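You operate a simulated robot arm through the tools that you are given. There is no shell and no other tool. Be economical: measure what you need, move in short steps, check, and stop when the job is done.

Carry out the task below with a simulated robot arm. There is one attempt and no reset: what you move stays moved.

TASK
Set the press slide to at stop 2.

It is judged by the outcome, as a careful person would: the job done as asked, and still so three seconds after it is handed in. It fails if anything else is knocked over, pushed out of place, dropped, spilled or broken.

THE ROBOT
A 7-joint arm with a two-finger parallel gripper, fixed in place. Base frame: the origin is at the foot of the arm, x ahead of it, y to its left, z up. Lengths are in cm, angles in degrees, forces in N, time in s.
Its first joint turns from -66.0 to 66.0 degrees. Payload 2.5 kg.
Tool frame: the origin (TCP) lies between the finger pads and is the grasp point; the fingertips stand 2.3 cm ahead of it; z points along the fingers, y is the line along which they close. The gripper opens to 9.4 cm. The fingers are 3.8 cm wide and 1 cm thick; the gripper's body (5.4 by 9.6 cm) begins 3.9 cm behind the TCP.
Orientation is told as [roll, pitch, yaw] about the base's x, y, z axes, in that order, counted from this pose: with the fingers straight down and closing along the base's y, the tool's x points along the base's -x, its y along +y and its z along -z.

THE INTERFACE
- The arm moves only by the tool drive_tool. Its argument "rows" is a list of rows, each a list of 7 numbers: the shift along the tool's x, y, z in units of 25 mm (1.0 is 25 mm), then the turn, a rotation vector about the tool's x, y, z in units of 4 degrees (1.0 is 4 degrees), then the finger opening in m, from 0 to 0.094. In form: [[x, y, z, rx, ry, rz, grip], ...]. A call has 1 to 10 rows; each row shifts and turns the commanded pose from where the row before left it, along the tool's axes as they then stand. A call with a number of a shift or a turn outside -1 to 1 is refused whole. A row lasts 0.2 s, in which the tool goes at most 5 cm and 8.6 degrees; a call with a longer step from one row to the next is refused whole, and so is a gripper value outside its range. A pose out of reach is approached as far as the arm can. The call stops where the force on the tool passes 40 N (or 10 N more than at its start, if that is more) or the arm is blocked; 0.2 s more then pass. The fingers move at their own pace (about 10.8 cm/s each) and stop on an object; they squeeze with about 43 N. The grip force told is the motor's: it shows also when the fingers shut on nothing. Time passes only in rows, and 0.2 s behind the last, so rows that do not move let the fingers close. It gives the time, the measured TCP pose, the force on the tool (base axes), the opening and the grip force at its end, in the units of the frame above (readings bear some noise), and new pictures: "pictures" is both (left out), scene, wrist or none.
- Cameras (640 x 400 px; columns grow to the right, rows downward): "scene" is fixed at [14.81, -41.59, 53.29]; the picture's right is [0.69, -0.72, 0.00], its down [-0.49, -0.46, -0.74] and it looks along [0.54, 0.51, -0.67] (base axes); focal length 305 px, centre (320, 200). "wrist" rides on the gripper at [-3.9, 0, -4.4] in the tool frame; the picture's right is [0.00, -1.00, 0.00], its down [0.97, 0.00, -0.24] and it looks along [0.24, 0.00, 0.97] (tool axes); focal length 218 px, centre (320, 200).
- probe_pixels(camera, pixels): for up to 12 pixels [column, row] of the newest picture of that camera ("zoom" is the newest enlarged one), the place [x, y, z] in the base frame of the surface seen there, good to about 0.2 cm, but the place of the scene camera against the robot may be out by one fixed shift of up to 2.5 cm in any direction. No time passes.
- enlarge(camera, box): a new picture of the part [left, top, right, bottom] of that camera's present view, enlarged. No time passes.
- sign_off(): hands the job in; it is judged then, once.

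Work in short steps. Measure before you move; look again where a grasp or a placing could have gone wrong, and mend it. You have 60 turns and 120 pictures in all, the two below and enlarged ones among them. Open the gripper and draw the arm clear of the work before you hand the job in, unless the task says otherwise; then end with one line.

The tools are called after "Call:" as a command line: name --pt "numbers of a row" for each row, then --argument value for the rest, lists and objects as JSON in quotes. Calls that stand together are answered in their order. drive_tool: Moves the arm, as the interface text tells. Its arguments: {"type":"object","properties":{"rows":{"type":"array","items":{"type":"array","items":{"type":"number"}}},"pictures":{"type":"string","enum":["both","scene","wrist","none"]}},"required":["rows"]} The other tools are called the same way: probe_pixels (camera, pixels) gives the place of the surface under pixels of a picture; enlarge (camera, box) takes an enlarged picture of a part of a camera's view; sign_off () hands the job in.

At the start:

```text
time_s: 0.0
tcp_pos: [43.32, -16.44, 31.31]
orientation: [0.1, 0.0, 0.0]
wrist_force: [0.2, 0.5, 0.3]
width: 9.39
finger_force: 0.1
```

scene: 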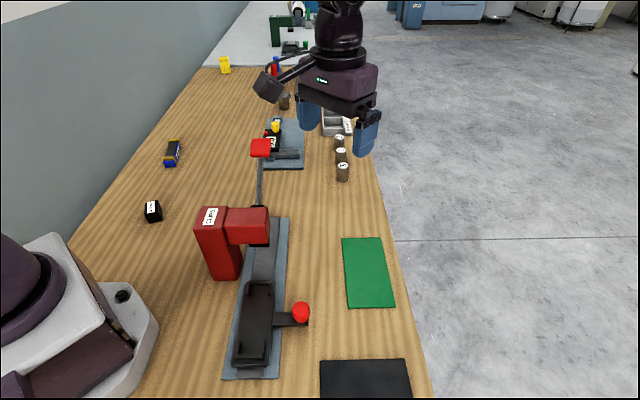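
wrist: 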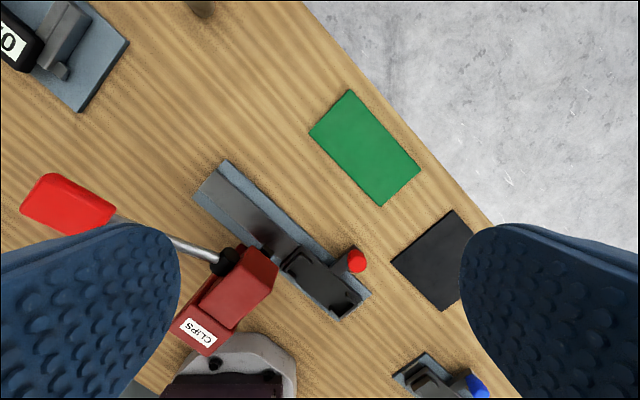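

The scene shows a red press labelled CLIPS with a carriage and a red knob near (300,312), and other devices further off. I'll enlarge to find the stops.

Call:
enlarge --camera "scene" --box '[180, 190, 340, 390]'

Call:
enlarge --camera "scene" --box '[220, 30, 380, 190]'

Call:
enlarge --camera "wrist" --box '[170, 140, 400, 340]'

```text
2.00 times, centred on (260, 290) of scene
```

zoom: 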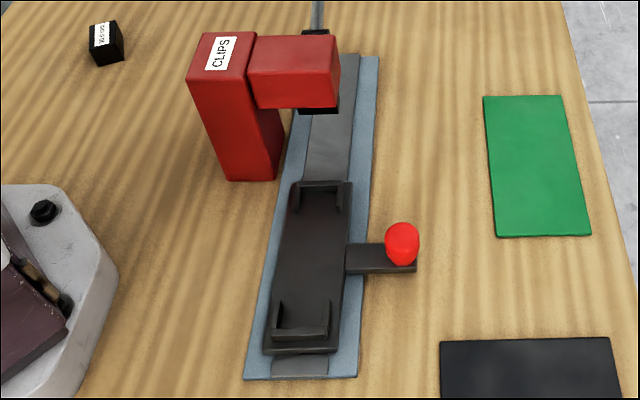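

```text
2.50 times, centred on (300, 110) of scene
```

zoom: 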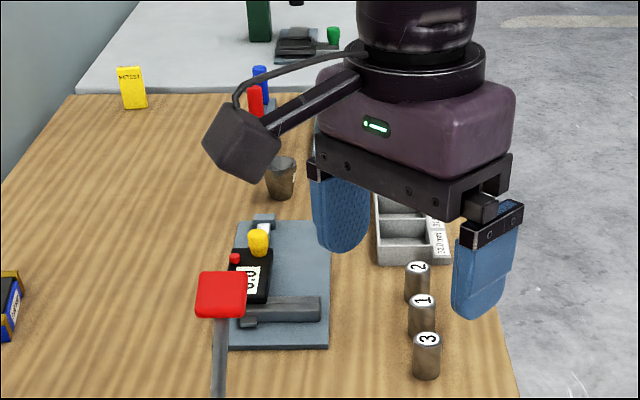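

```text
2.00 times, centred on (285, 240) of wrist
```

zoom: 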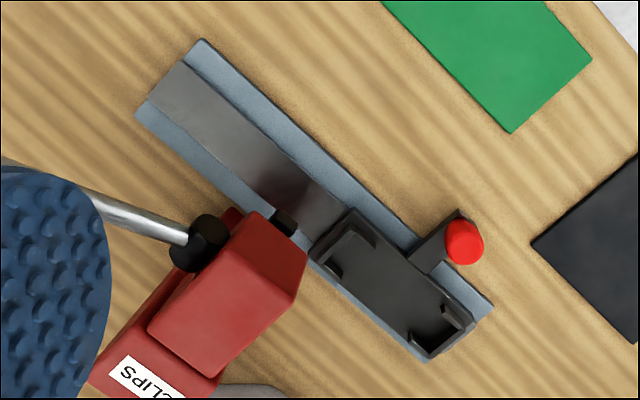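

No stop marks visible yet. I measure the slide geometry with both cameras.

Call:
probe_pixels --camera "wrist" --pixels '[[357, 259], [340, 256], [270, 170], [228, 165], [362, 292], [343, 316], [295, 247], [282, 265], [255, 275], [245, 220], [318, 285], [349, 262]]'

Call:
probe_pixels --camera "scene" --pixels '[[301, 311], [300, 324], [280, 318], [282, 222], [236, 372], [250, 360], [258, 285], [262, 262], [247, 225], [260, 147], [290, 322], [248, 320]]'

Call:
enlarge --camera "wrist" --box '[180, 150, 300, 260]'

Call:
enlarge --camera "wrist" --box '[260, 220, 380, 330]'

```text
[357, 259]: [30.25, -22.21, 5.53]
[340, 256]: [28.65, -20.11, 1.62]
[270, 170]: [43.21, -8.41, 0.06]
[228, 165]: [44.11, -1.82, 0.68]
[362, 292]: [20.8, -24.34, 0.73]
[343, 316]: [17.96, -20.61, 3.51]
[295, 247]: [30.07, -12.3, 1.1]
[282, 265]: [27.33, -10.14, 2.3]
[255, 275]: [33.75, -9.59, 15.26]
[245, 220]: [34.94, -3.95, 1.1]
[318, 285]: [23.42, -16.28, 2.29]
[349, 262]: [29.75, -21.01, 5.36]
```

```text
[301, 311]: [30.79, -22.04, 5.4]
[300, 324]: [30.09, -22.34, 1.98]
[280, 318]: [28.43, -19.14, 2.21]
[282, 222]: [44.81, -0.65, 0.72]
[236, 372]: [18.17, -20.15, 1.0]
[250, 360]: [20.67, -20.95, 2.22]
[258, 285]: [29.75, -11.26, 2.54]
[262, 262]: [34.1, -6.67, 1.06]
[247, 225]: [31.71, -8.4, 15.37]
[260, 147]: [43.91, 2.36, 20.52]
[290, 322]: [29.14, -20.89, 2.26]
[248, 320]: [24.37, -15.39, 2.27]
```

```text
3.64 times, centred on (240, 205) of wrist
```

zoom: 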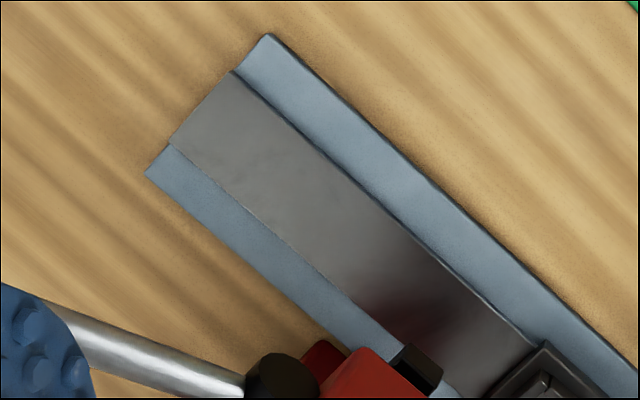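

```text
3.64 times, centred on (320, 275) of wrist
```

zoom: 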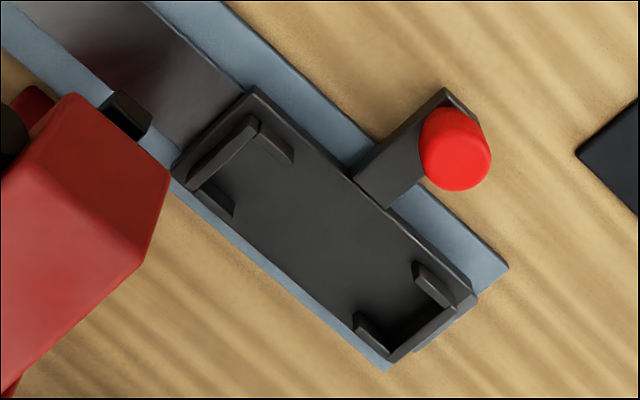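

Call:
enlarge --camera "wrist" --box '[370, 320, 500, 400]'

Call:
enlarge --camera "scene" --box '[260, 0, 340, 50]'

Call:
enlarge --camera "scene" --box '[120, 130, 220, 230]'

Call:
probe_pixels --camera "scene" --pixels '[[210, 310], [330, 250], [365, 270], [365, 375], [342, 165], [200, 120], [130, 330]]'

Call:
probe_pixels --camera "wrist" --pixels '[[200, 130], [365, 150], [440, 260], [300, 340], [474, 382], [425, 385]]'

```text
4.92 times, centred on (435, 360) of wrist
```

zoom: 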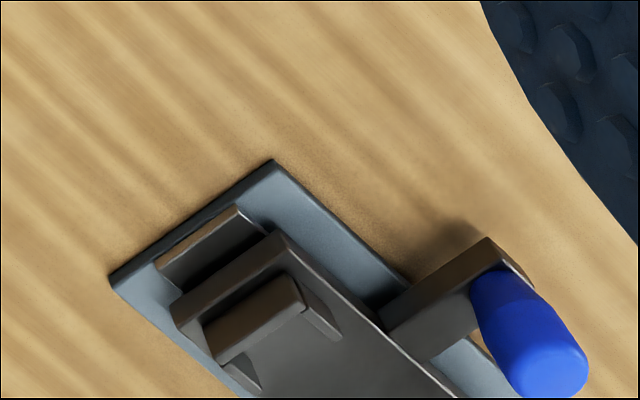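

```text
8.00 times, centred on (300, 25) of scene
```

zoom: 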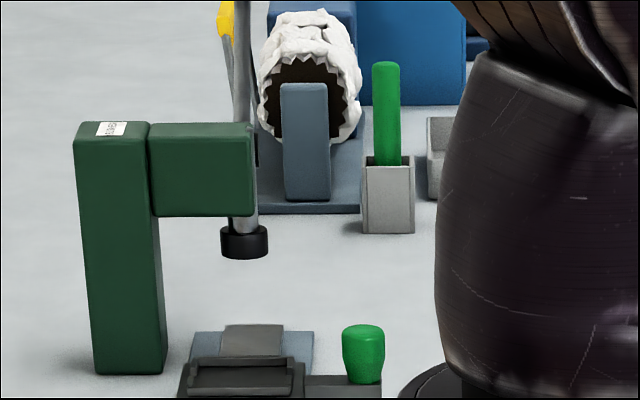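

```text
4.00 times, centred on (170, 180) of scene
```

zoom: 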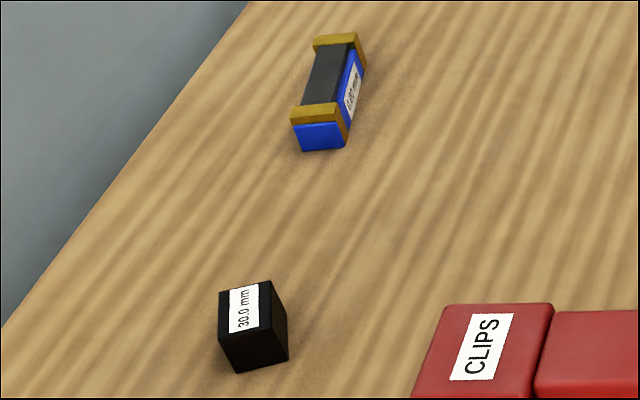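

```text
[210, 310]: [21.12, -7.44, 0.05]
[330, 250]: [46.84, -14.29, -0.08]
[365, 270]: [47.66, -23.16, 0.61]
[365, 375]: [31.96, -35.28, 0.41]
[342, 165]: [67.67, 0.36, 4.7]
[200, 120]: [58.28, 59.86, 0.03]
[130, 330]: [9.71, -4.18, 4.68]
```

```text
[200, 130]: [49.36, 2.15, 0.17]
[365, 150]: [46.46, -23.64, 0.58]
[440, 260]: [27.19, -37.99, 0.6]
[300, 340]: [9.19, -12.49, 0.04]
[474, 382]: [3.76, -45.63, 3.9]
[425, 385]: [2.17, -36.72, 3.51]
```

Rail runs along about (0.77, 0.64); the slide is at the near end, knob at about (30.4, -22.1), z 2–6.5. I move above the knob at height, then turn so the fingers close along the rail with the camera away from the press.

Call:
drive_tool --pt "0.86 -0.38 0 0 0 1 0.07" --pt "0.86 -0.32 0 0 0 1 0.07" --pt "0.86 -0.2 0 0 0 1 0.07" --pt "0.8 -0.1 0 0 0 1 0.07" --pt "0.8 0 0 0 0 1 0.07" --pt "0.6 0 0 0 0 1 0.07" --pictures "none"

Call:
drive_tool --pt "0 0 0 0 0 1 0.07" --pt "0 0 0 0 0 1 0.07" --pt "0 0 0 0 0 1 0.07" --pt "0 0 0 0 0 1 0.07" --pt "0 0 0 0 0 1 0.07" --pt "0 0 0 0 0 1 0.07"

```text
time_s: 1.4
tcp_pos: [31.39, -17.03, 31.32]
orientation: [0.1, 0.1, -24.2]
wrist_force: [0.1, 1.0, 0.4]
width: 7.02
finger_force: 0.1
```

```text
time_s: 2.8
tcp_pos: [31.39, -16.88, 31.29]
orientation: [0.0, 0.0, -48.1]
wrist_force: [0.0, -0.1, 0.2]
width: 6.99
finger_force: 0.0
```

scene: 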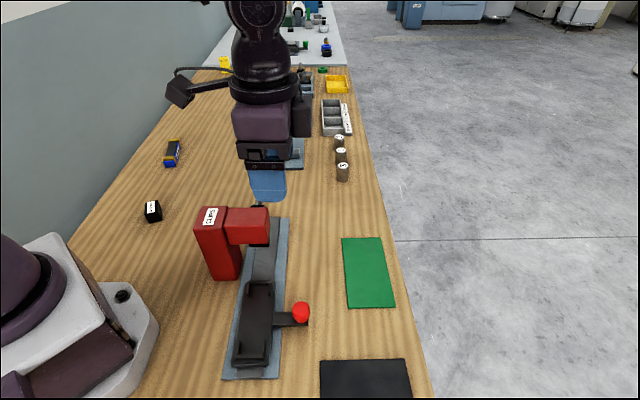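
wrist: 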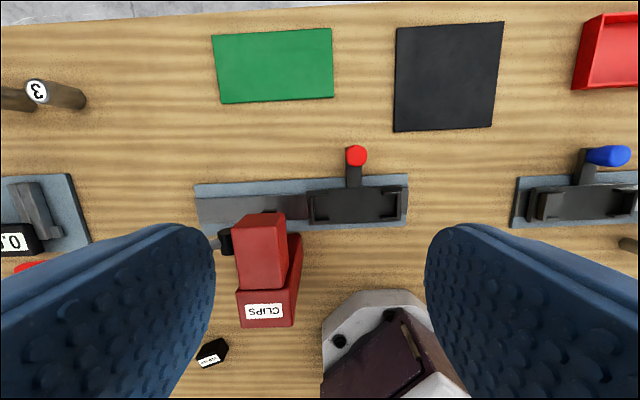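

I measure the carriage, rail ends, ram and knob in this aligned view.

Call:
probe_pixels --camera "wrist" --pixels '[[196, 190], [196, 222], [406, 180], [406, 222], [402, 205], [310, 205], [356, 155], [262, 218], [262, 250], [355, 180], [290, 225], [228, 242]]'

Call:
enlarge --camera "wrist" --box '[180, 130, 420, 280]'

```text
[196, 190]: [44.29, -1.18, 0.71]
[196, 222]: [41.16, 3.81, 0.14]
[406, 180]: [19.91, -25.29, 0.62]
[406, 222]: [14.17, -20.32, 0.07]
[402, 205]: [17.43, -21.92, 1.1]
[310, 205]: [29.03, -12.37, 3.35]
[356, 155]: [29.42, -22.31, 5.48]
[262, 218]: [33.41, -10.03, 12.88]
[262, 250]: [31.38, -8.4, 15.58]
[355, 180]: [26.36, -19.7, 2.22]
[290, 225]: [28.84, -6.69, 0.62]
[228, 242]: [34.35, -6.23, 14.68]
```

```text
2.67 times, centred on (300, 205) of wrist
```

zoom: 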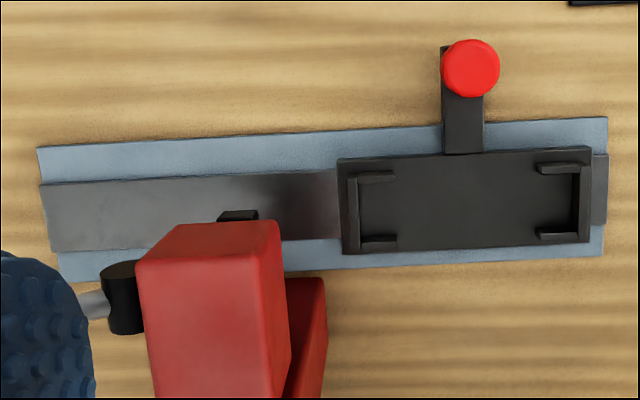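

The rail is at 45°. Carriage centre s≈4.6, knob s≈5.2, ram s≈16.4 along the rail. I square the yaw, go over the knob and descend to z≈12.

Call:
drive_tool --pt "0 0 0 0 0 -0.78 0.07" --pt "-0.6 -1 0 0 0 0 0.07" --pt "-0.6 -1 0.5 0 0 0 0.07" --pt "0 0 1 0 0 0 0.07" --pt "0 0 1 0 0 0 0.07" --pt "0 0 1 0 0 0 0.07" --pt "0 0 1 0 0 0 0.07" --pt "0 0 1 0 0 0 0.07" --pt "0 0 1 0 0 0 0.07" --pt "0 0 1 0 0 0 0.07"

```text
time_s: 5.0
tcp_pos: [30.17, -22.74, 12.53]
orientation: [0.0, 0.0, -44.8]
wrist_force: [0.5, -0.2, 0.2]
width: 7.01
finger_force: 0.0
```

scene: 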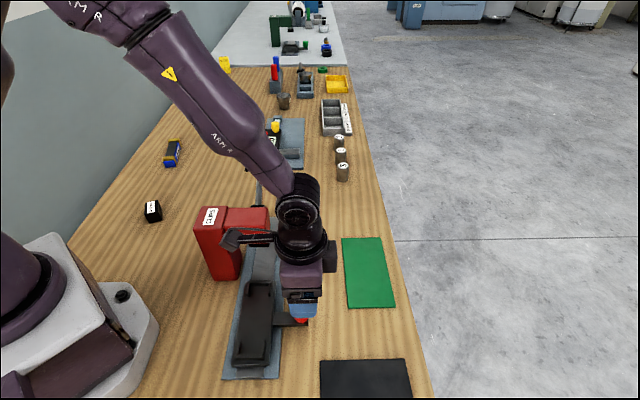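
wrist: 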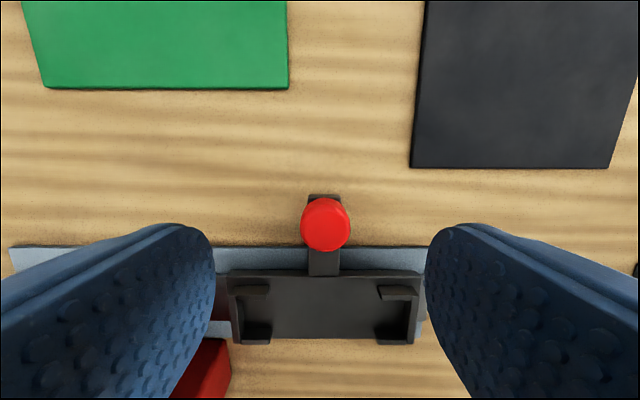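

A boom with a block sticks out of the wrist toward the press (scene 232,240). I check its height and reach before going on.

Call:
probe_pixels --camera "scene" --pixels '[[231, 240], [240, 234], [255, 237], [268, 238], [331, 257], [303, 272], [300, 210], [258, 190], [255, 225]]'

Call:
enlarge --camera "scene" --box '[190, 160, 350, 340]'

Call:
probe_pixels --camera "wrist" --pixels '[[325, 225], [325, 243], [324, 200], [324, 262], [324, 305]]'

```text
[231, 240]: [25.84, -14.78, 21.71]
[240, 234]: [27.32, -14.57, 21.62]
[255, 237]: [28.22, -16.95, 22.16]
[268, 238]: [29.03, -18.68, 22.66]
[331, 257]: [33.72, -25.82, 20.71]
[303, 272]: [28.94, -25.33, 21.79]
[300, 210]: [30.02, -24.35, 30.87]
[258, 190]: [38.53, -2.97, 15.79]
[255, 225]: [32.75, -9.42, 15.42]
```

```text
2.22 times, centred on (270, 250) of scene
```

zoom: 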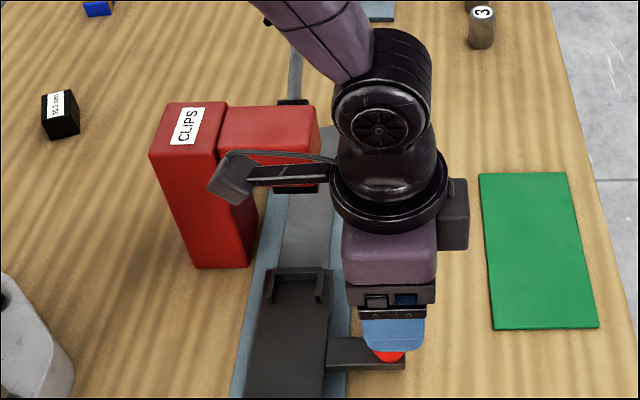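

```text
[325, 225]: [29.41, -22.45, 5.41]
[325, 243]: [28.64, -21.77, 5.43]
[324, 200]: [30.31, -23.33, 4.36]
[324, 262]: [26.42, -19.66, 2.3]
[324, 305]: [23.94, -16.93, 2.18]
```

With this yaw the boom (z≈19→11 once lowered) would hit the press head. I'll turn 90° to yaw +45 so the boom trails along the rail, still high and clear of everything.

Call:
drive_tool --pt "0 0 0 0 0 -1 0.05" --pt "0 0 0 0 0 -1 0.05" --pt "0 0 0 0 0 -1 0.05" --pt "0 0 0 0 0 -1 0.05" --pt "0 0 0 0 0 -1 0.05" --pt "0 0 0 0 0 -1 0.05" --pt "0 0 0 0 0 -1 0.05" --pt "0 0 0 0 0 -1 0.05" --pictures "none"

Call:
drive_tool --pt "0 0 0 0 0 -1 0.05" --pt "0 0 0 0 0 -1 0.05" --pt "0 0 0 0 0 -1 0.05" --pt "0 0 0 0 0 -1 0.05" --pt "0 0 0 0 0 -1 0.05" --pt "0 0 0 0 0 -1 0.05" --pt "0 0 0 0 0 -1 0.05" --pt "0 0 0 0 0 -0.45 0.05" --pictures "none"

Call:
drive_tool --pt "0 0 0 0 0 -1 0.05" --pt "0 0 0 0 0 -1 0.05" --pt "0 0 0 0 0 -1 0.05" --pt "0 0 0 0 0 -1 0.05" --pt "0 0 0 0 0 -1 0.05" --pt "0 0 0 0 0 -1 0.05" --pt "0 0 0 0 0 -1 0.05"

```text
time_s: 6.8
tcp_pos: [29.94, -22.67, 12.54]
orientation: [0.0, -0.1, -12.8]
wrist_force: [-0.6, -0.2, 0.2]
width: 5.0
finger_force: 0.1
```

```text
time_s: 8.6
tcp_pos: [29.97, -22.59, 12.54]
orientation: [0.0, 0.0, 17.0]
wrist_force: [-0.5, 0.4, 0.4]
width: 5.0
finger_force: 0.0
```

```text
time_s: 10.2
tcp_pos: [30.02, -22.7, 12.59]
orientation: [0.0, 0.0, 45.0]
wrist_force: [-0.1, -0.6, 0.1]
width: 4.97
finger_force: 0.1
```

scene: 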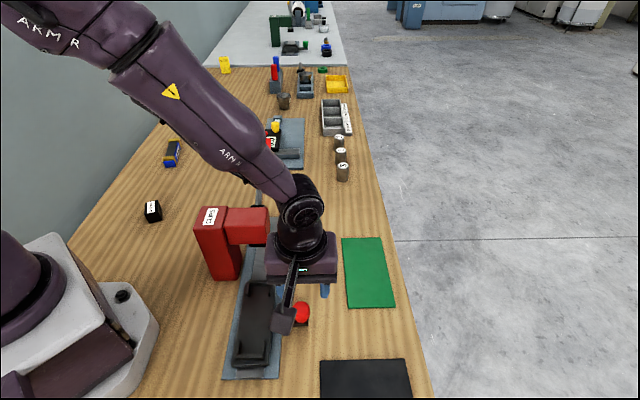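
wrist: 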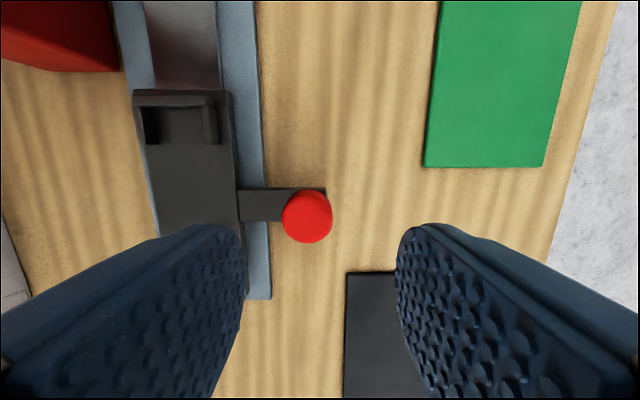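

Call:
probe_pixels --camera "wrist" --pixels '[[307, 213], [285, 215], [331, 215], [307, 192], [307, 240], [240, 190], [228, 95], [118, 60]]'

```text
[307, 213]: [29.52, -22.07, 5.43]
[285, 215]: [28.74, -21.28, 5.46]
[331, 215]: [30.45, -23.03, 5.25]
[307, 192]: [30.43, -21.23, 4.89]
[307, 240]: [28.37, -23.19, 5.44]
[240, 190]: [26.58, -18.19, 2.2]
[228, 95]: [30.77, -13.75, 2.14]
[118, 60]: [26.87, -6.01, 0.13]
```

Knob centre ≈ (29.5, -22.15), top z 5.4. I shift 0.8 cm toward the press and descend to z≈5 so the tips stay over the handle arm (z 2.2).

Call:
drive_tool --pt "0 0.32 0 0 0 0 0.05" --pt "0 0 0.8 0 0 0 0.05" --pt "0 0 0.8 0 0 0 0.05" --pt "0 0 0.8 0 0 0 0.05" --pt "0 0 0.4 0 0 0 0.05" --pt "0 0 0.2 0 0 0 0.05" --pt "0 0 0 0 0 0 0.05"

```text
time_s: 11.8
tcp_pos: [29.53, -21.99, 5.05]
orientation: [0.0, 0.0, 44.9]
wrist_force: [0.7, -0.3, -0.3]
width: 5.04
finger_force: 0.2
```

scene: 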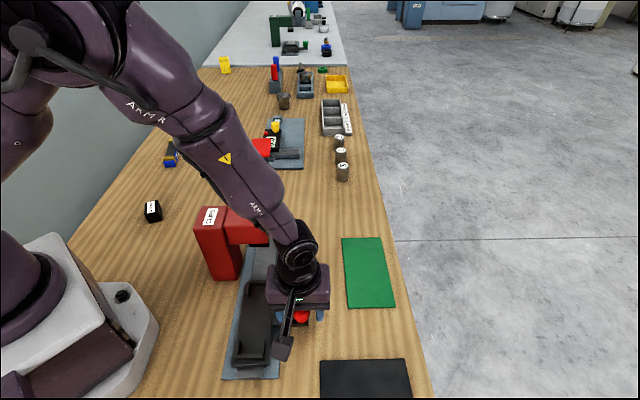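
wrist: 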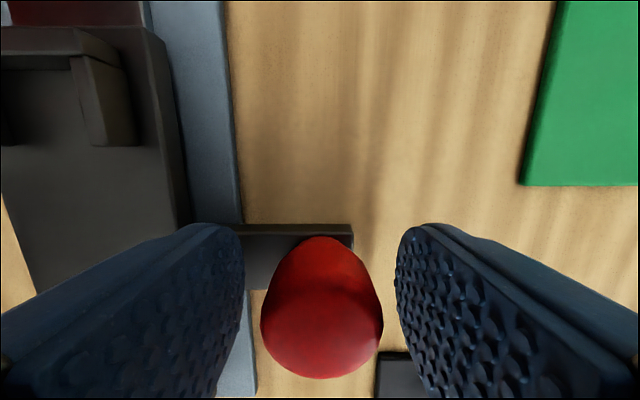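

The knob is between the fingers; I close on it.

Call:
drive_tool --pt "0 0 0 0 0 0 0.0" --pt "0 0 0 0 0 0 0.0" --pt "0 0 0 0 0 0 0.0" --pictures "wrist"

```text
time_s: 12.6
tcp_pos: [29.5, -22.12, 5.0]
orientation: [-0.2, -0.1, 44.9]
wrist_force: [7.7, -6.9, -12.4]
width: 2.98
finger_force: 44.5
```

wrist: 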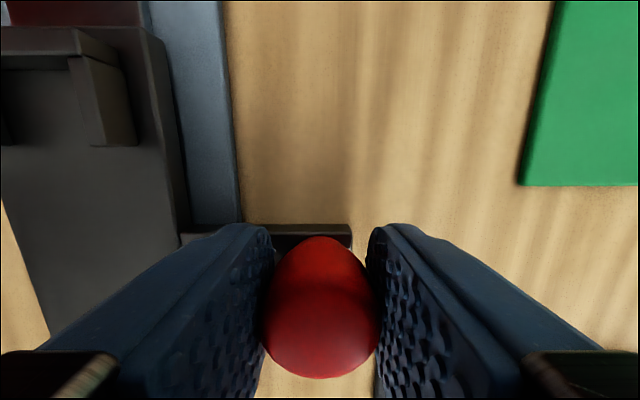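

Gripped (width 2.98). I ease the side force a little and pull the slide along the rail in small steps, watching the force.

Call:
drive_tool --pt "0 -0.04 0 0 0 0 0" --pt "-0.1 0 0 0 0 0 0" --pt "-0.2 0 0 0 0 0 0" --pt "-0.2 0 0 0 0 0 0" --pt "-0.2 0 0 0 0 0 0" --pt "-0.2 0 0 0 0 0 0"

```text
time_s: 14.0
tcp_pos: [31.1, -20.34, 5.11]
orientation: [0.1, 0.0, 44.9]
wrist_force: [-0.6, -0.8, -7.8]
width: 2.97
finger_force: 44.5
```

scene: 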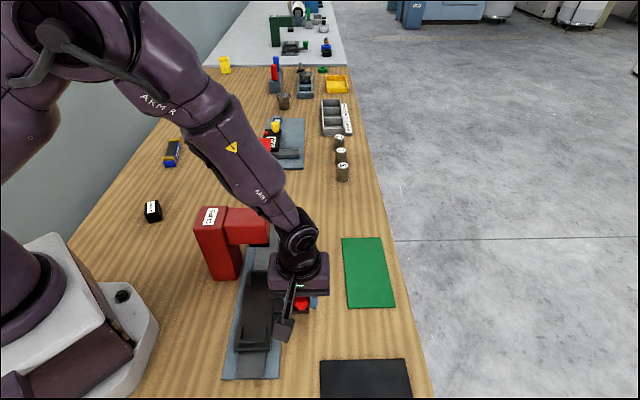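
wrist: 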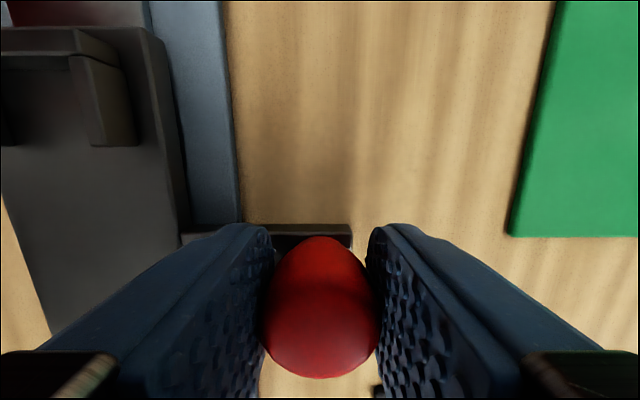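

The slide moves freely. I keep going, watching for a detent or stop.

Call:
drive_tool --pt "-0.2 0 0 0 0 0 0" --pt "-0.2 0 0 0 0 0 0" --pt "-0.2 0 0 0 0 0 0" --pt "-0.2 0 0 0 0 0 0" --pt "-0.2 0 0 0 0 0 0" --pt "-0.2 0 0 0 0 0 0" --pictures "none"

Call:
drive_tool --pt "-0.2 0 0 0 0 0 0" --pt "-0.2 0 0 0 0 0 0" --pt "-0.2 0 0 0 0 0 0" --pt "-0.2 0 0 0 0 0 0" --pt "-0.2 0 0 0 0 0 0"

```text
time_s: 15.4
tcp_pos: [33.33, -18.38, 5.06]
orientation: [0.2, 0.0, 45.0]
wrist_force: [-6.8, 5.8, -5.4]
width: 2.97
finger_force: 45.2
```

```text
time_s: 16.6
tcp_pos: [35.13, -16.72, 5.05]
orientation: [0.2, 0.1, 44.8]
wrist_force: [-12.8, 12.4, 5.1]
width: 2.99
finger_force: 45.0
```

scene: 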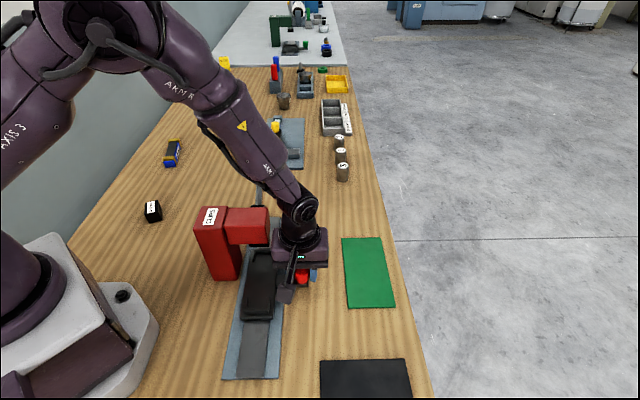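
wrist: 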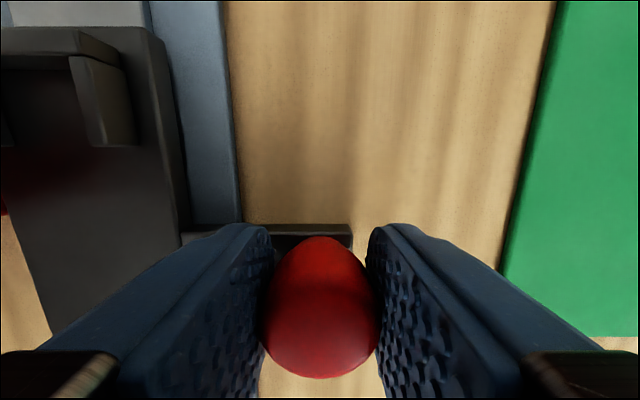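

Moved 7.8 cm; side force of 18 N toward the press means the rail angle differs slightly, so I correct and go on.

Call:
drive_tool --pt "0 0.06 0 0 0 0 0" --pt "-0.2 0.005 0 0 0 0 0" --pt "-0.2 0.005 0 0 0 0 0" --pt "-0.2 0.005 0 0 0 0 0" --pt "-0.2 0.005 0 0 0 0 0" --pictures "none"

Call:
drive_tool --pt "-0.2 0.005 0 0 0 0 0" --pt "-0.2 0.005 0 0 0 0 0" --pt "-0.2 0.005 0 0 0 0 0"

```text
time_s: 17.8
tcp_pos: [36.37, -15.28, 5.09]
orientation: [-0.2, 0.0, 44.9]
wrist_force: [9.3, -11.1, -26.7]
width: 2.97
finger_force: 44.3
```

```text
time_s: 18.2
tcp_pos: [36.65, -14.93, 5.08]
orientation: [-0.2, -0.1, 44.8]
wrist_force: [3.2, -0.6, -4.1]
width: 2.98
finger_force: 44.8
stopped in row 2: the force on the tool passed its limit (the readings are from after the stop); the commanded pose is now the measured one
```

scene: 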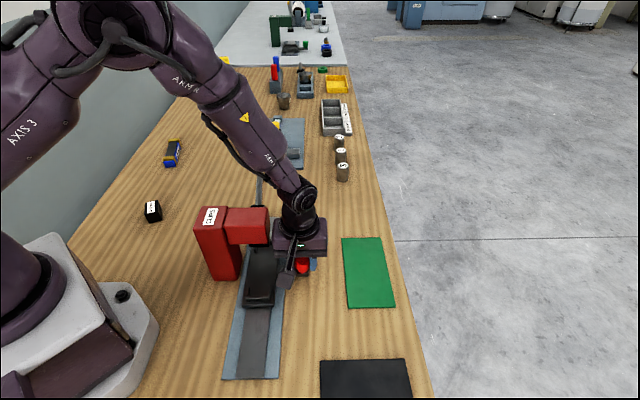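
wrist: 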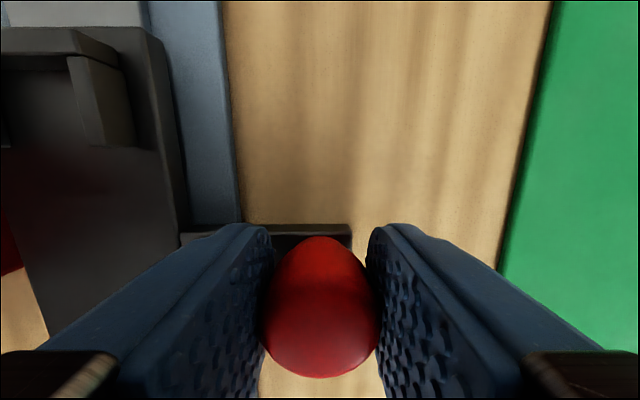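

The motion stopped 10.1 cm along: either the slide's stop or a contact. I look closely.

Call:
enlarge --camera "scene" --box '[190, 170, 350, 320]'

Call:
drive_tool --pt "-0.1 0 0 0 0 0 0" --pt "-0.06 0 0 0 0 0 0" --pt "0 0 0 0 0 0 0" --pictures "none"

```text
2.67 times, centred on (270, 245) of scene
```

zoom: 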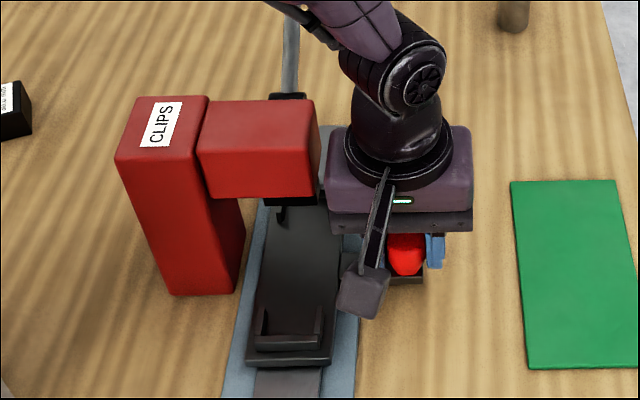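

```text
time_s: 19.0
tcp_pos: [36.92, -14.67, 5.18]
orientation: [-0.4, 0.0, 44.8]
wrist_force: [9.2, -10.6, -19.0]
width: 2.95
finger_force: 44.4
```

The force is sideways (+n) and down rather than along the rail: my side correction was too much. I relieve it and continue slowly.

Call:
drive_tool --pt "0 -0.04 0.03 0 0 0 0" --pt "0 0 0 0 0 0 0" --pictures "none"

Call:
drive_tool --pt "-0.1 0 0 0 0 0 0" --pt "-0.1 0 0 0 0 0 0" --pt "-0.1 0 0 0 0 0 0" --pt "-0.1 0 0 0 0 0 0" --pt "0 0 0 0 0 0 0"

```text
time_s: 19.6
tcp_pos: [36.98, -14.7, 5.0]
orientation: [-0.2, 0.0, 44.8]
wrist_force: [0.3, -2.1, -0.4]
width: 2.99
finger_force: 44.9
```

```text
time_s: 20.8
tcp_pos: [37.67, -13.97, 5.05]
orientation: [-0.1, -0.1, 44.8]
wrist_force: [-15.1, 15.4, 35.3]
width: 2.99
finger_force: 44.9
```

scene: 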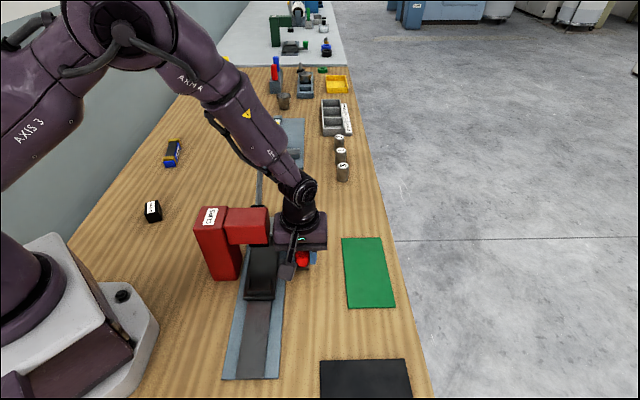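
wrist: 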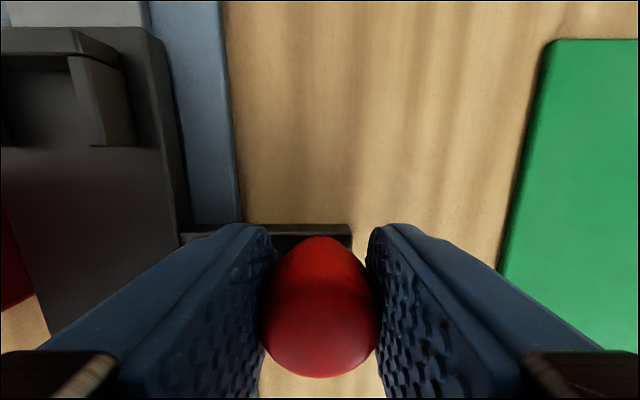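

Still no resistance along the rail. I relieve the vertical and side load and proceed.

Call:
drive_tool --pt "0 0.02 -0.03 0 0 0 0" --pt "-0.08 0 0 0 0 0 0" --pt "-0.08 0 0 0 0 0 0" --pt "-0.08 0 0 0 0 0 0" --pt "0 0 0 0 0 0 0" --pictures "none"

```text
time_s: 22.0
tcp_pos: [38.05, -13.59, 5.1]
orientation: [-0.2, 0.0, 44.8]
wrist_force: [-6.9, 5.9, -2.7]
width: 3.0
finger_force: 44.9
```

Call:
drive_tool --pt "-0.08 0.01 0 0 0 0 0" --pt "-0.08 0 0 0 0 0 0" --pt "-0.08 0 0 0 0 0 0" --pt "-0.08 0 0 0 0 0 0" --pt "0 0 0 0 0 0 0" --pictures "both"

```text
time_s: 23.2
tcp_pos: [38.65, -13.1, 5.13]
orientation: [-0.2, 0.0, 44.8]
wrist_force: [-2.0, 0.4, -14.3]
width: 2.95
finger_force: 44.6
```

scene: 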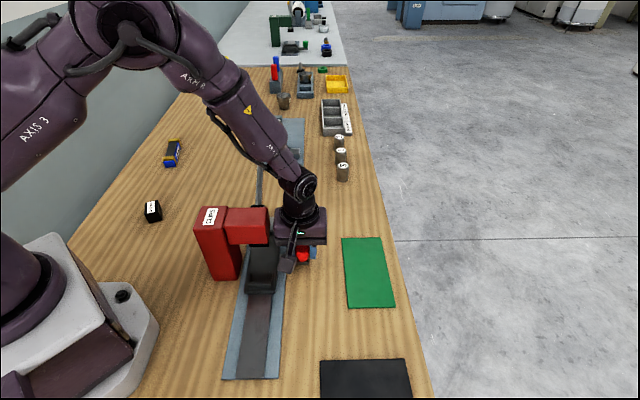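
wrist: 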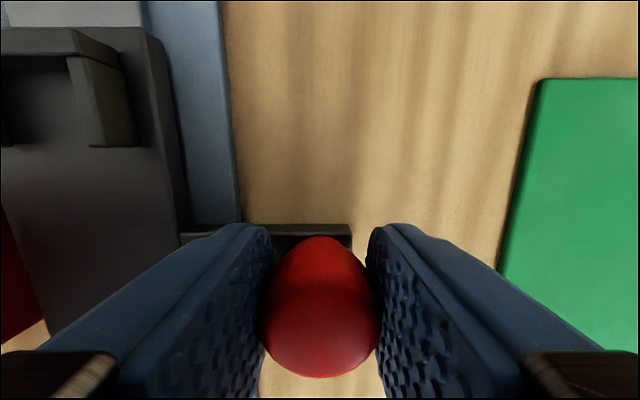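

Total 12.85 cm, still free. I continue toward the end of travel.

Call:
drive_tool --pt "-0.1 0 0.02 0 0 0 0" --pt "-0.1 0 0 0 0 0 0" --pt "-0.1 0 0 0 0 0 0" --pt "-0.1 0 0 0 0 0 0" --pt "-0.1 0 0 0 0 0 0" --pt "0 0 0 0 0 0 0" --pictures "none"

Call:
drive_tool --pt "-0.1 0 0 0 0 0 0" --pt "-0.1 0 0 0 0 0 0" --pt "-0.1 0 0 0 0 0 0" --pt "-0.1 0 0 0 0 0 0" --pt "0 0 0 0 0 0 0" --pictures "both"

```text
time_s: 24.6
tcp_pos: [39.52, -11.98, 4.99]
orientation: [-0.1, -0.1, 44.9]
wrist_force: [-9.7, 7.5, 9.0]
width: 3.0
finger_force: 45.1
```

```text
time_s: 25.8
tcp_pos: [40.35, -11.35, 5.01]
orientation: [-0.3, 0.0, 44.8]
wrist_force: [-11.9, 11.8, 16.3]
width: 2.97
finger_force: 44.4
```

scene: 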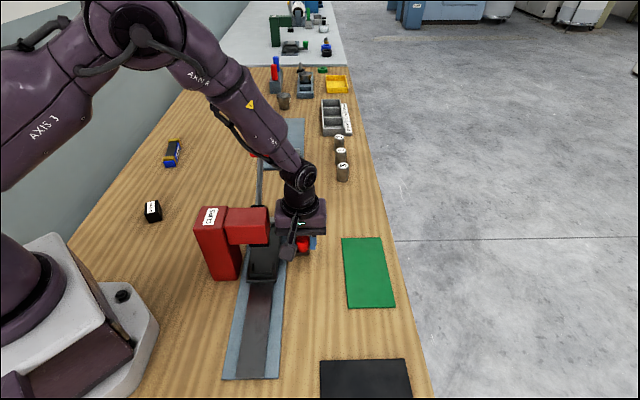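
wrist: 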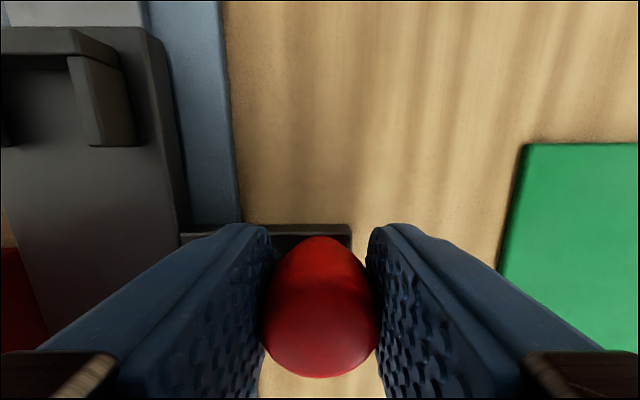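

15.3 cm so far. The forearm is now near the press lever in the picture; I check the clearance.

Call:
probe_pixels --camera "scene" --pixels '[[252, 155], [259, 190], [262, 160], [270, 135], [285, 165], [282, 195], [300, 185], [245, 150], [240, 140], [278, 225]]'

Call:
enlarge --camera "scene" --box '[200, 100, 340, 290]'

```text
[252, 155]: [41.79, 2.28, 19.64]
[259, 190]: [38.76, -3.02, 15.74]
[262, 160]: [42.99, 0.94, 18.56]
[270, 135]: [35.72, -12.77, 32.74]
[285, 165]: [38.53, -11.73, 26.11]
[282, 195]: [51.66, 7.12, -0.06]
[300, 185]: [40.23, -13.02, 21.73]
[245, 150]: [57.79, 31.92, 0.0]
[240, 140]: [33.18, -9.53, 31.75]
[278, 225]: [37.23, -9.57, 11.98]
```

```text
2.11 times, centred on (270, 195) of scene
```

zoom: 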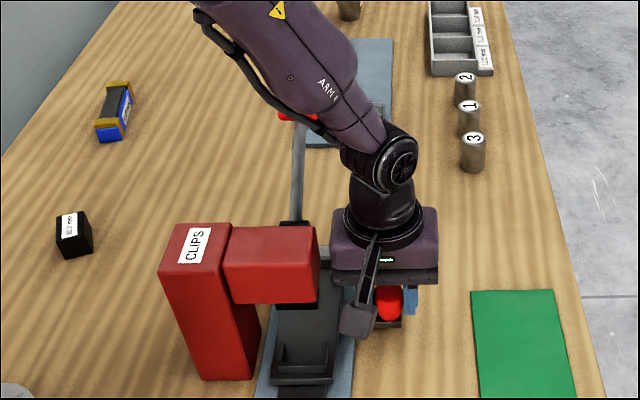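

Lever clearance is about 9 cm. I continue.

Call:
drive_tool --pt "-0.1 0.02 -0.01 0 0 0 0" --pt "-0.1 0 0 0 0 0 0" --pt "-0.1 0 0 0 0 0 0" --pt "-0.1 0 0 0 0 0 0" --pt "0 0 0 0 0 0 0" --pictures "none"

Call:
drive_tool --pt "-0.1 0 0 0 0 0 0" --pt "-0.1 0 0 0 0 0 0" --pt "-0.1 0 0 0 0 0 0" --pt "-0.1 0 0 0 0 0 0" --pt "0 0 0 0 0 0 0" --pictures "both"

```text
time_s: 27.0
tcp_pos: [41.03, -10.66, 4.92]
orientation: [-0.5, -0.2, 44.8]
wrist_force: [-9.5, 8.0, 23.5]
width: 2.98
finger_force: 45.2
```

```text
time_s: 28.1
tcp_pos: [41.56, -10.15, 4.97]
orientation: [-0.1, 0.1, 44.8]
wrist_force: [-3.1, -0.3, 3.4]
width: 2.98
finger_force: 45.0
stopped in row 5: the force on the tool passed its limit (the readings are from after the stop); the commanded pose is now the measured one
```

scene: 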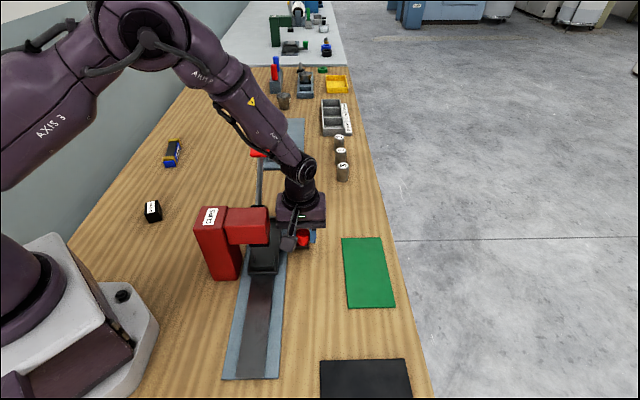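
wrist: 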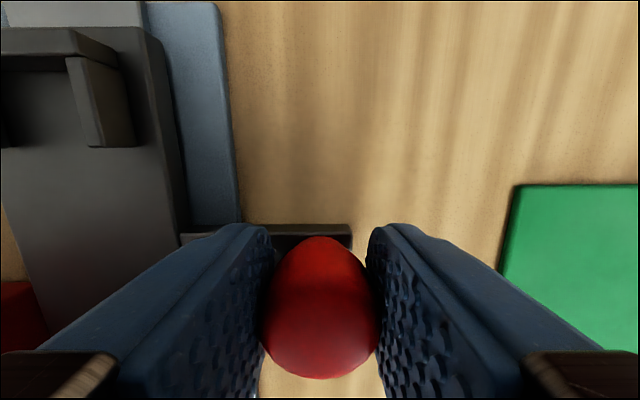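

It stopped at 17.0 cm of travel, close to the rail's far end. I test with a small push and read the along-rail force.

Call:
drive_tool --pt "-0.06 0 0 0 0 0 0" --pt "-0.04 0 0 0 0 0 0" --pictures "none"

```text
time_s: 28.8
tcp_pos: [41.41, -10.16, 5.03]
orientation: [0.0, 0.4, 44.5]
wrist_force: [-21.9, -9.0, 18.7]
width: 2.99
finger_force: 45.2
```

Blocked: 22 N along the rail, so this is the hard end stop. I release, rise and look over the uncovered rail for any stop marks.

Call:
drive_tool --pt "0 0 0 0 0 0 0.05" --pt "0 0 0 0 0 0 0.05" --pt "0 0 -0.5 0 0 0 0.05" --pt "0 0 -1 0 0 0 0.05" --pt "0 0 -1 0 0 0 0.05" --pt "0 0 -1 0 0 0 0.05" --pt "0 0 -1 0 0 0 0.05" --pt "0 0 -1 0 0 0 0.05" --pt "0 0 -1 0 0 0 0.05"

```text
time_s: 30.8
tcp_pos: [41.93, -9.75, 21.18]
orientation: [-0.1, 0.0, 44.6]
wrist_force: [-0.2, -0.6, -0.2]
width: 5.0
finger_force: 0.1
```

scene: 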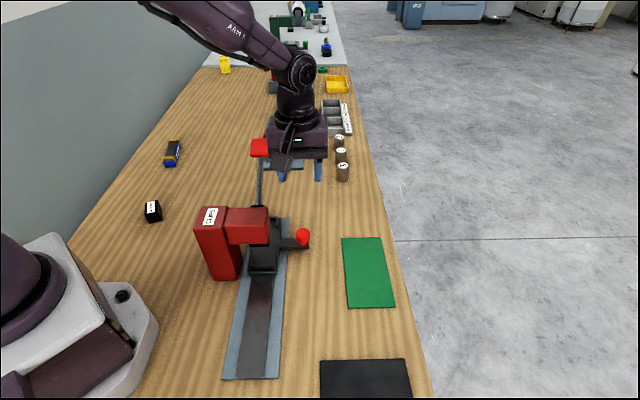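
wrist: 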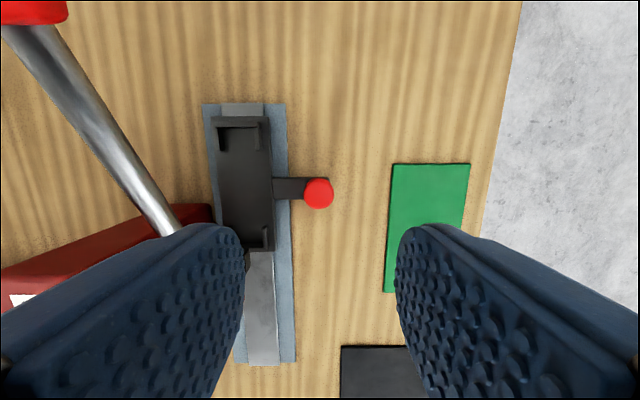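

Call:
enlarge --camera "scene" --box '[200, 200, 330, 385]'

Call:
probe_pixels --camera "wrist" --pixels '[[318, 192], [240, 118], [240, 104], [250, 248], [208, 212], [225, 104], [262, 364], [256, 330]]'

Call:
enlarge --camera "wrist" --box '[180, 90, 340, 270]'

```text
2.16 times, centred on (265, 292) of scene
```

zoom: 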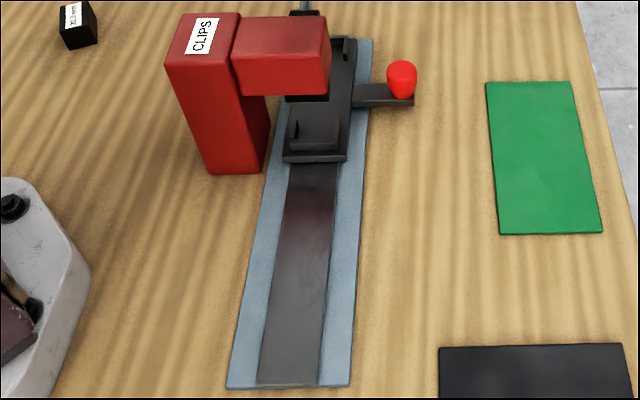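

```text
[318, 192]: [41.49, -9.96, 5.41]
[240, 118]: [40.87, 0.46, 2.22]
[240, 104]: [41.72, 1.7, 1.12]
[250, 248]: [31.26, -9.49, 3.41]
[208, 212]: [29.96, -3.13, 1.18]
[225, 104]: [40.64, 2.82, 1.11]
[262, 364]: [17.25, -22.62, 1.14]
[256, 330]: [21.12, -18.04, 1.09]
```

```text
2.22 times, centred on (260, 180) of wrist
```

zoom: 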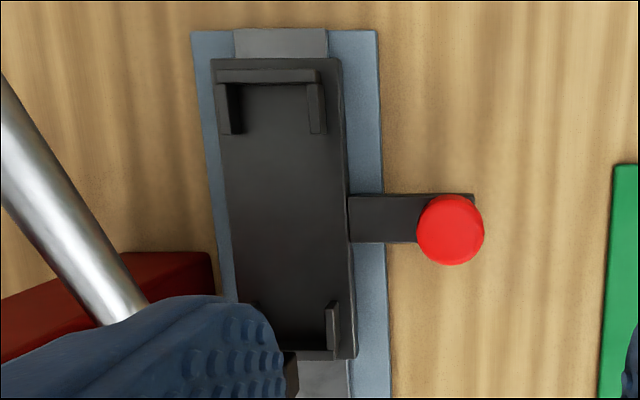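

The slide has gone 17.0 cm and sits at the far hard stop. It is symmetric with the start position about the rail's middle, and there are no other stop marks. I rise a bit more to be well clear, then hand in.

Call:
drive_tool --pt "0 0 -1 0 0 0 0.05" --pt "0 -0.5 -1 0 0 0 0.05" --pt "0 -0.5 -1 0 0 0 0.05" --pt "0 0 0 0 0 0 0.05" --pictures "scene"

```text
time_s: 31.8
tcp_pos: [43.35, -11.66, 28.64]
orientation: [-0.1, 0.1, 44.7]
wrist_force: [0.3, 0.3, 0.3]
width: 5.0
finger_force: 0.2
```

scene: 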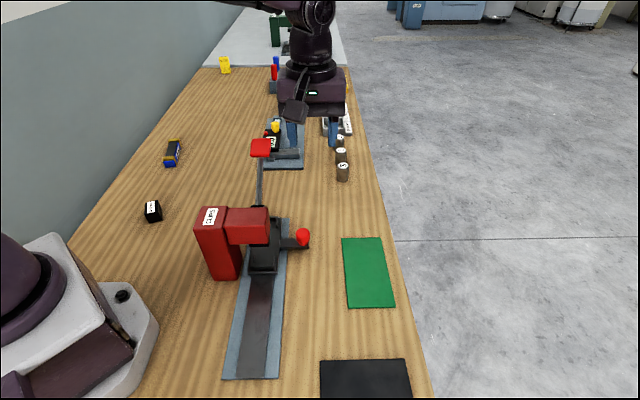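

The arm is clear, the slide rests at its far stop and nothing else has moved.

Call:
sign_off

```text
The job is handed in.
```

I moved the red CLIPS press slide 17 cm, from its starting end to the hard stop at the far end of the rail; no stops are marked, so I took that far end to be stop 2.
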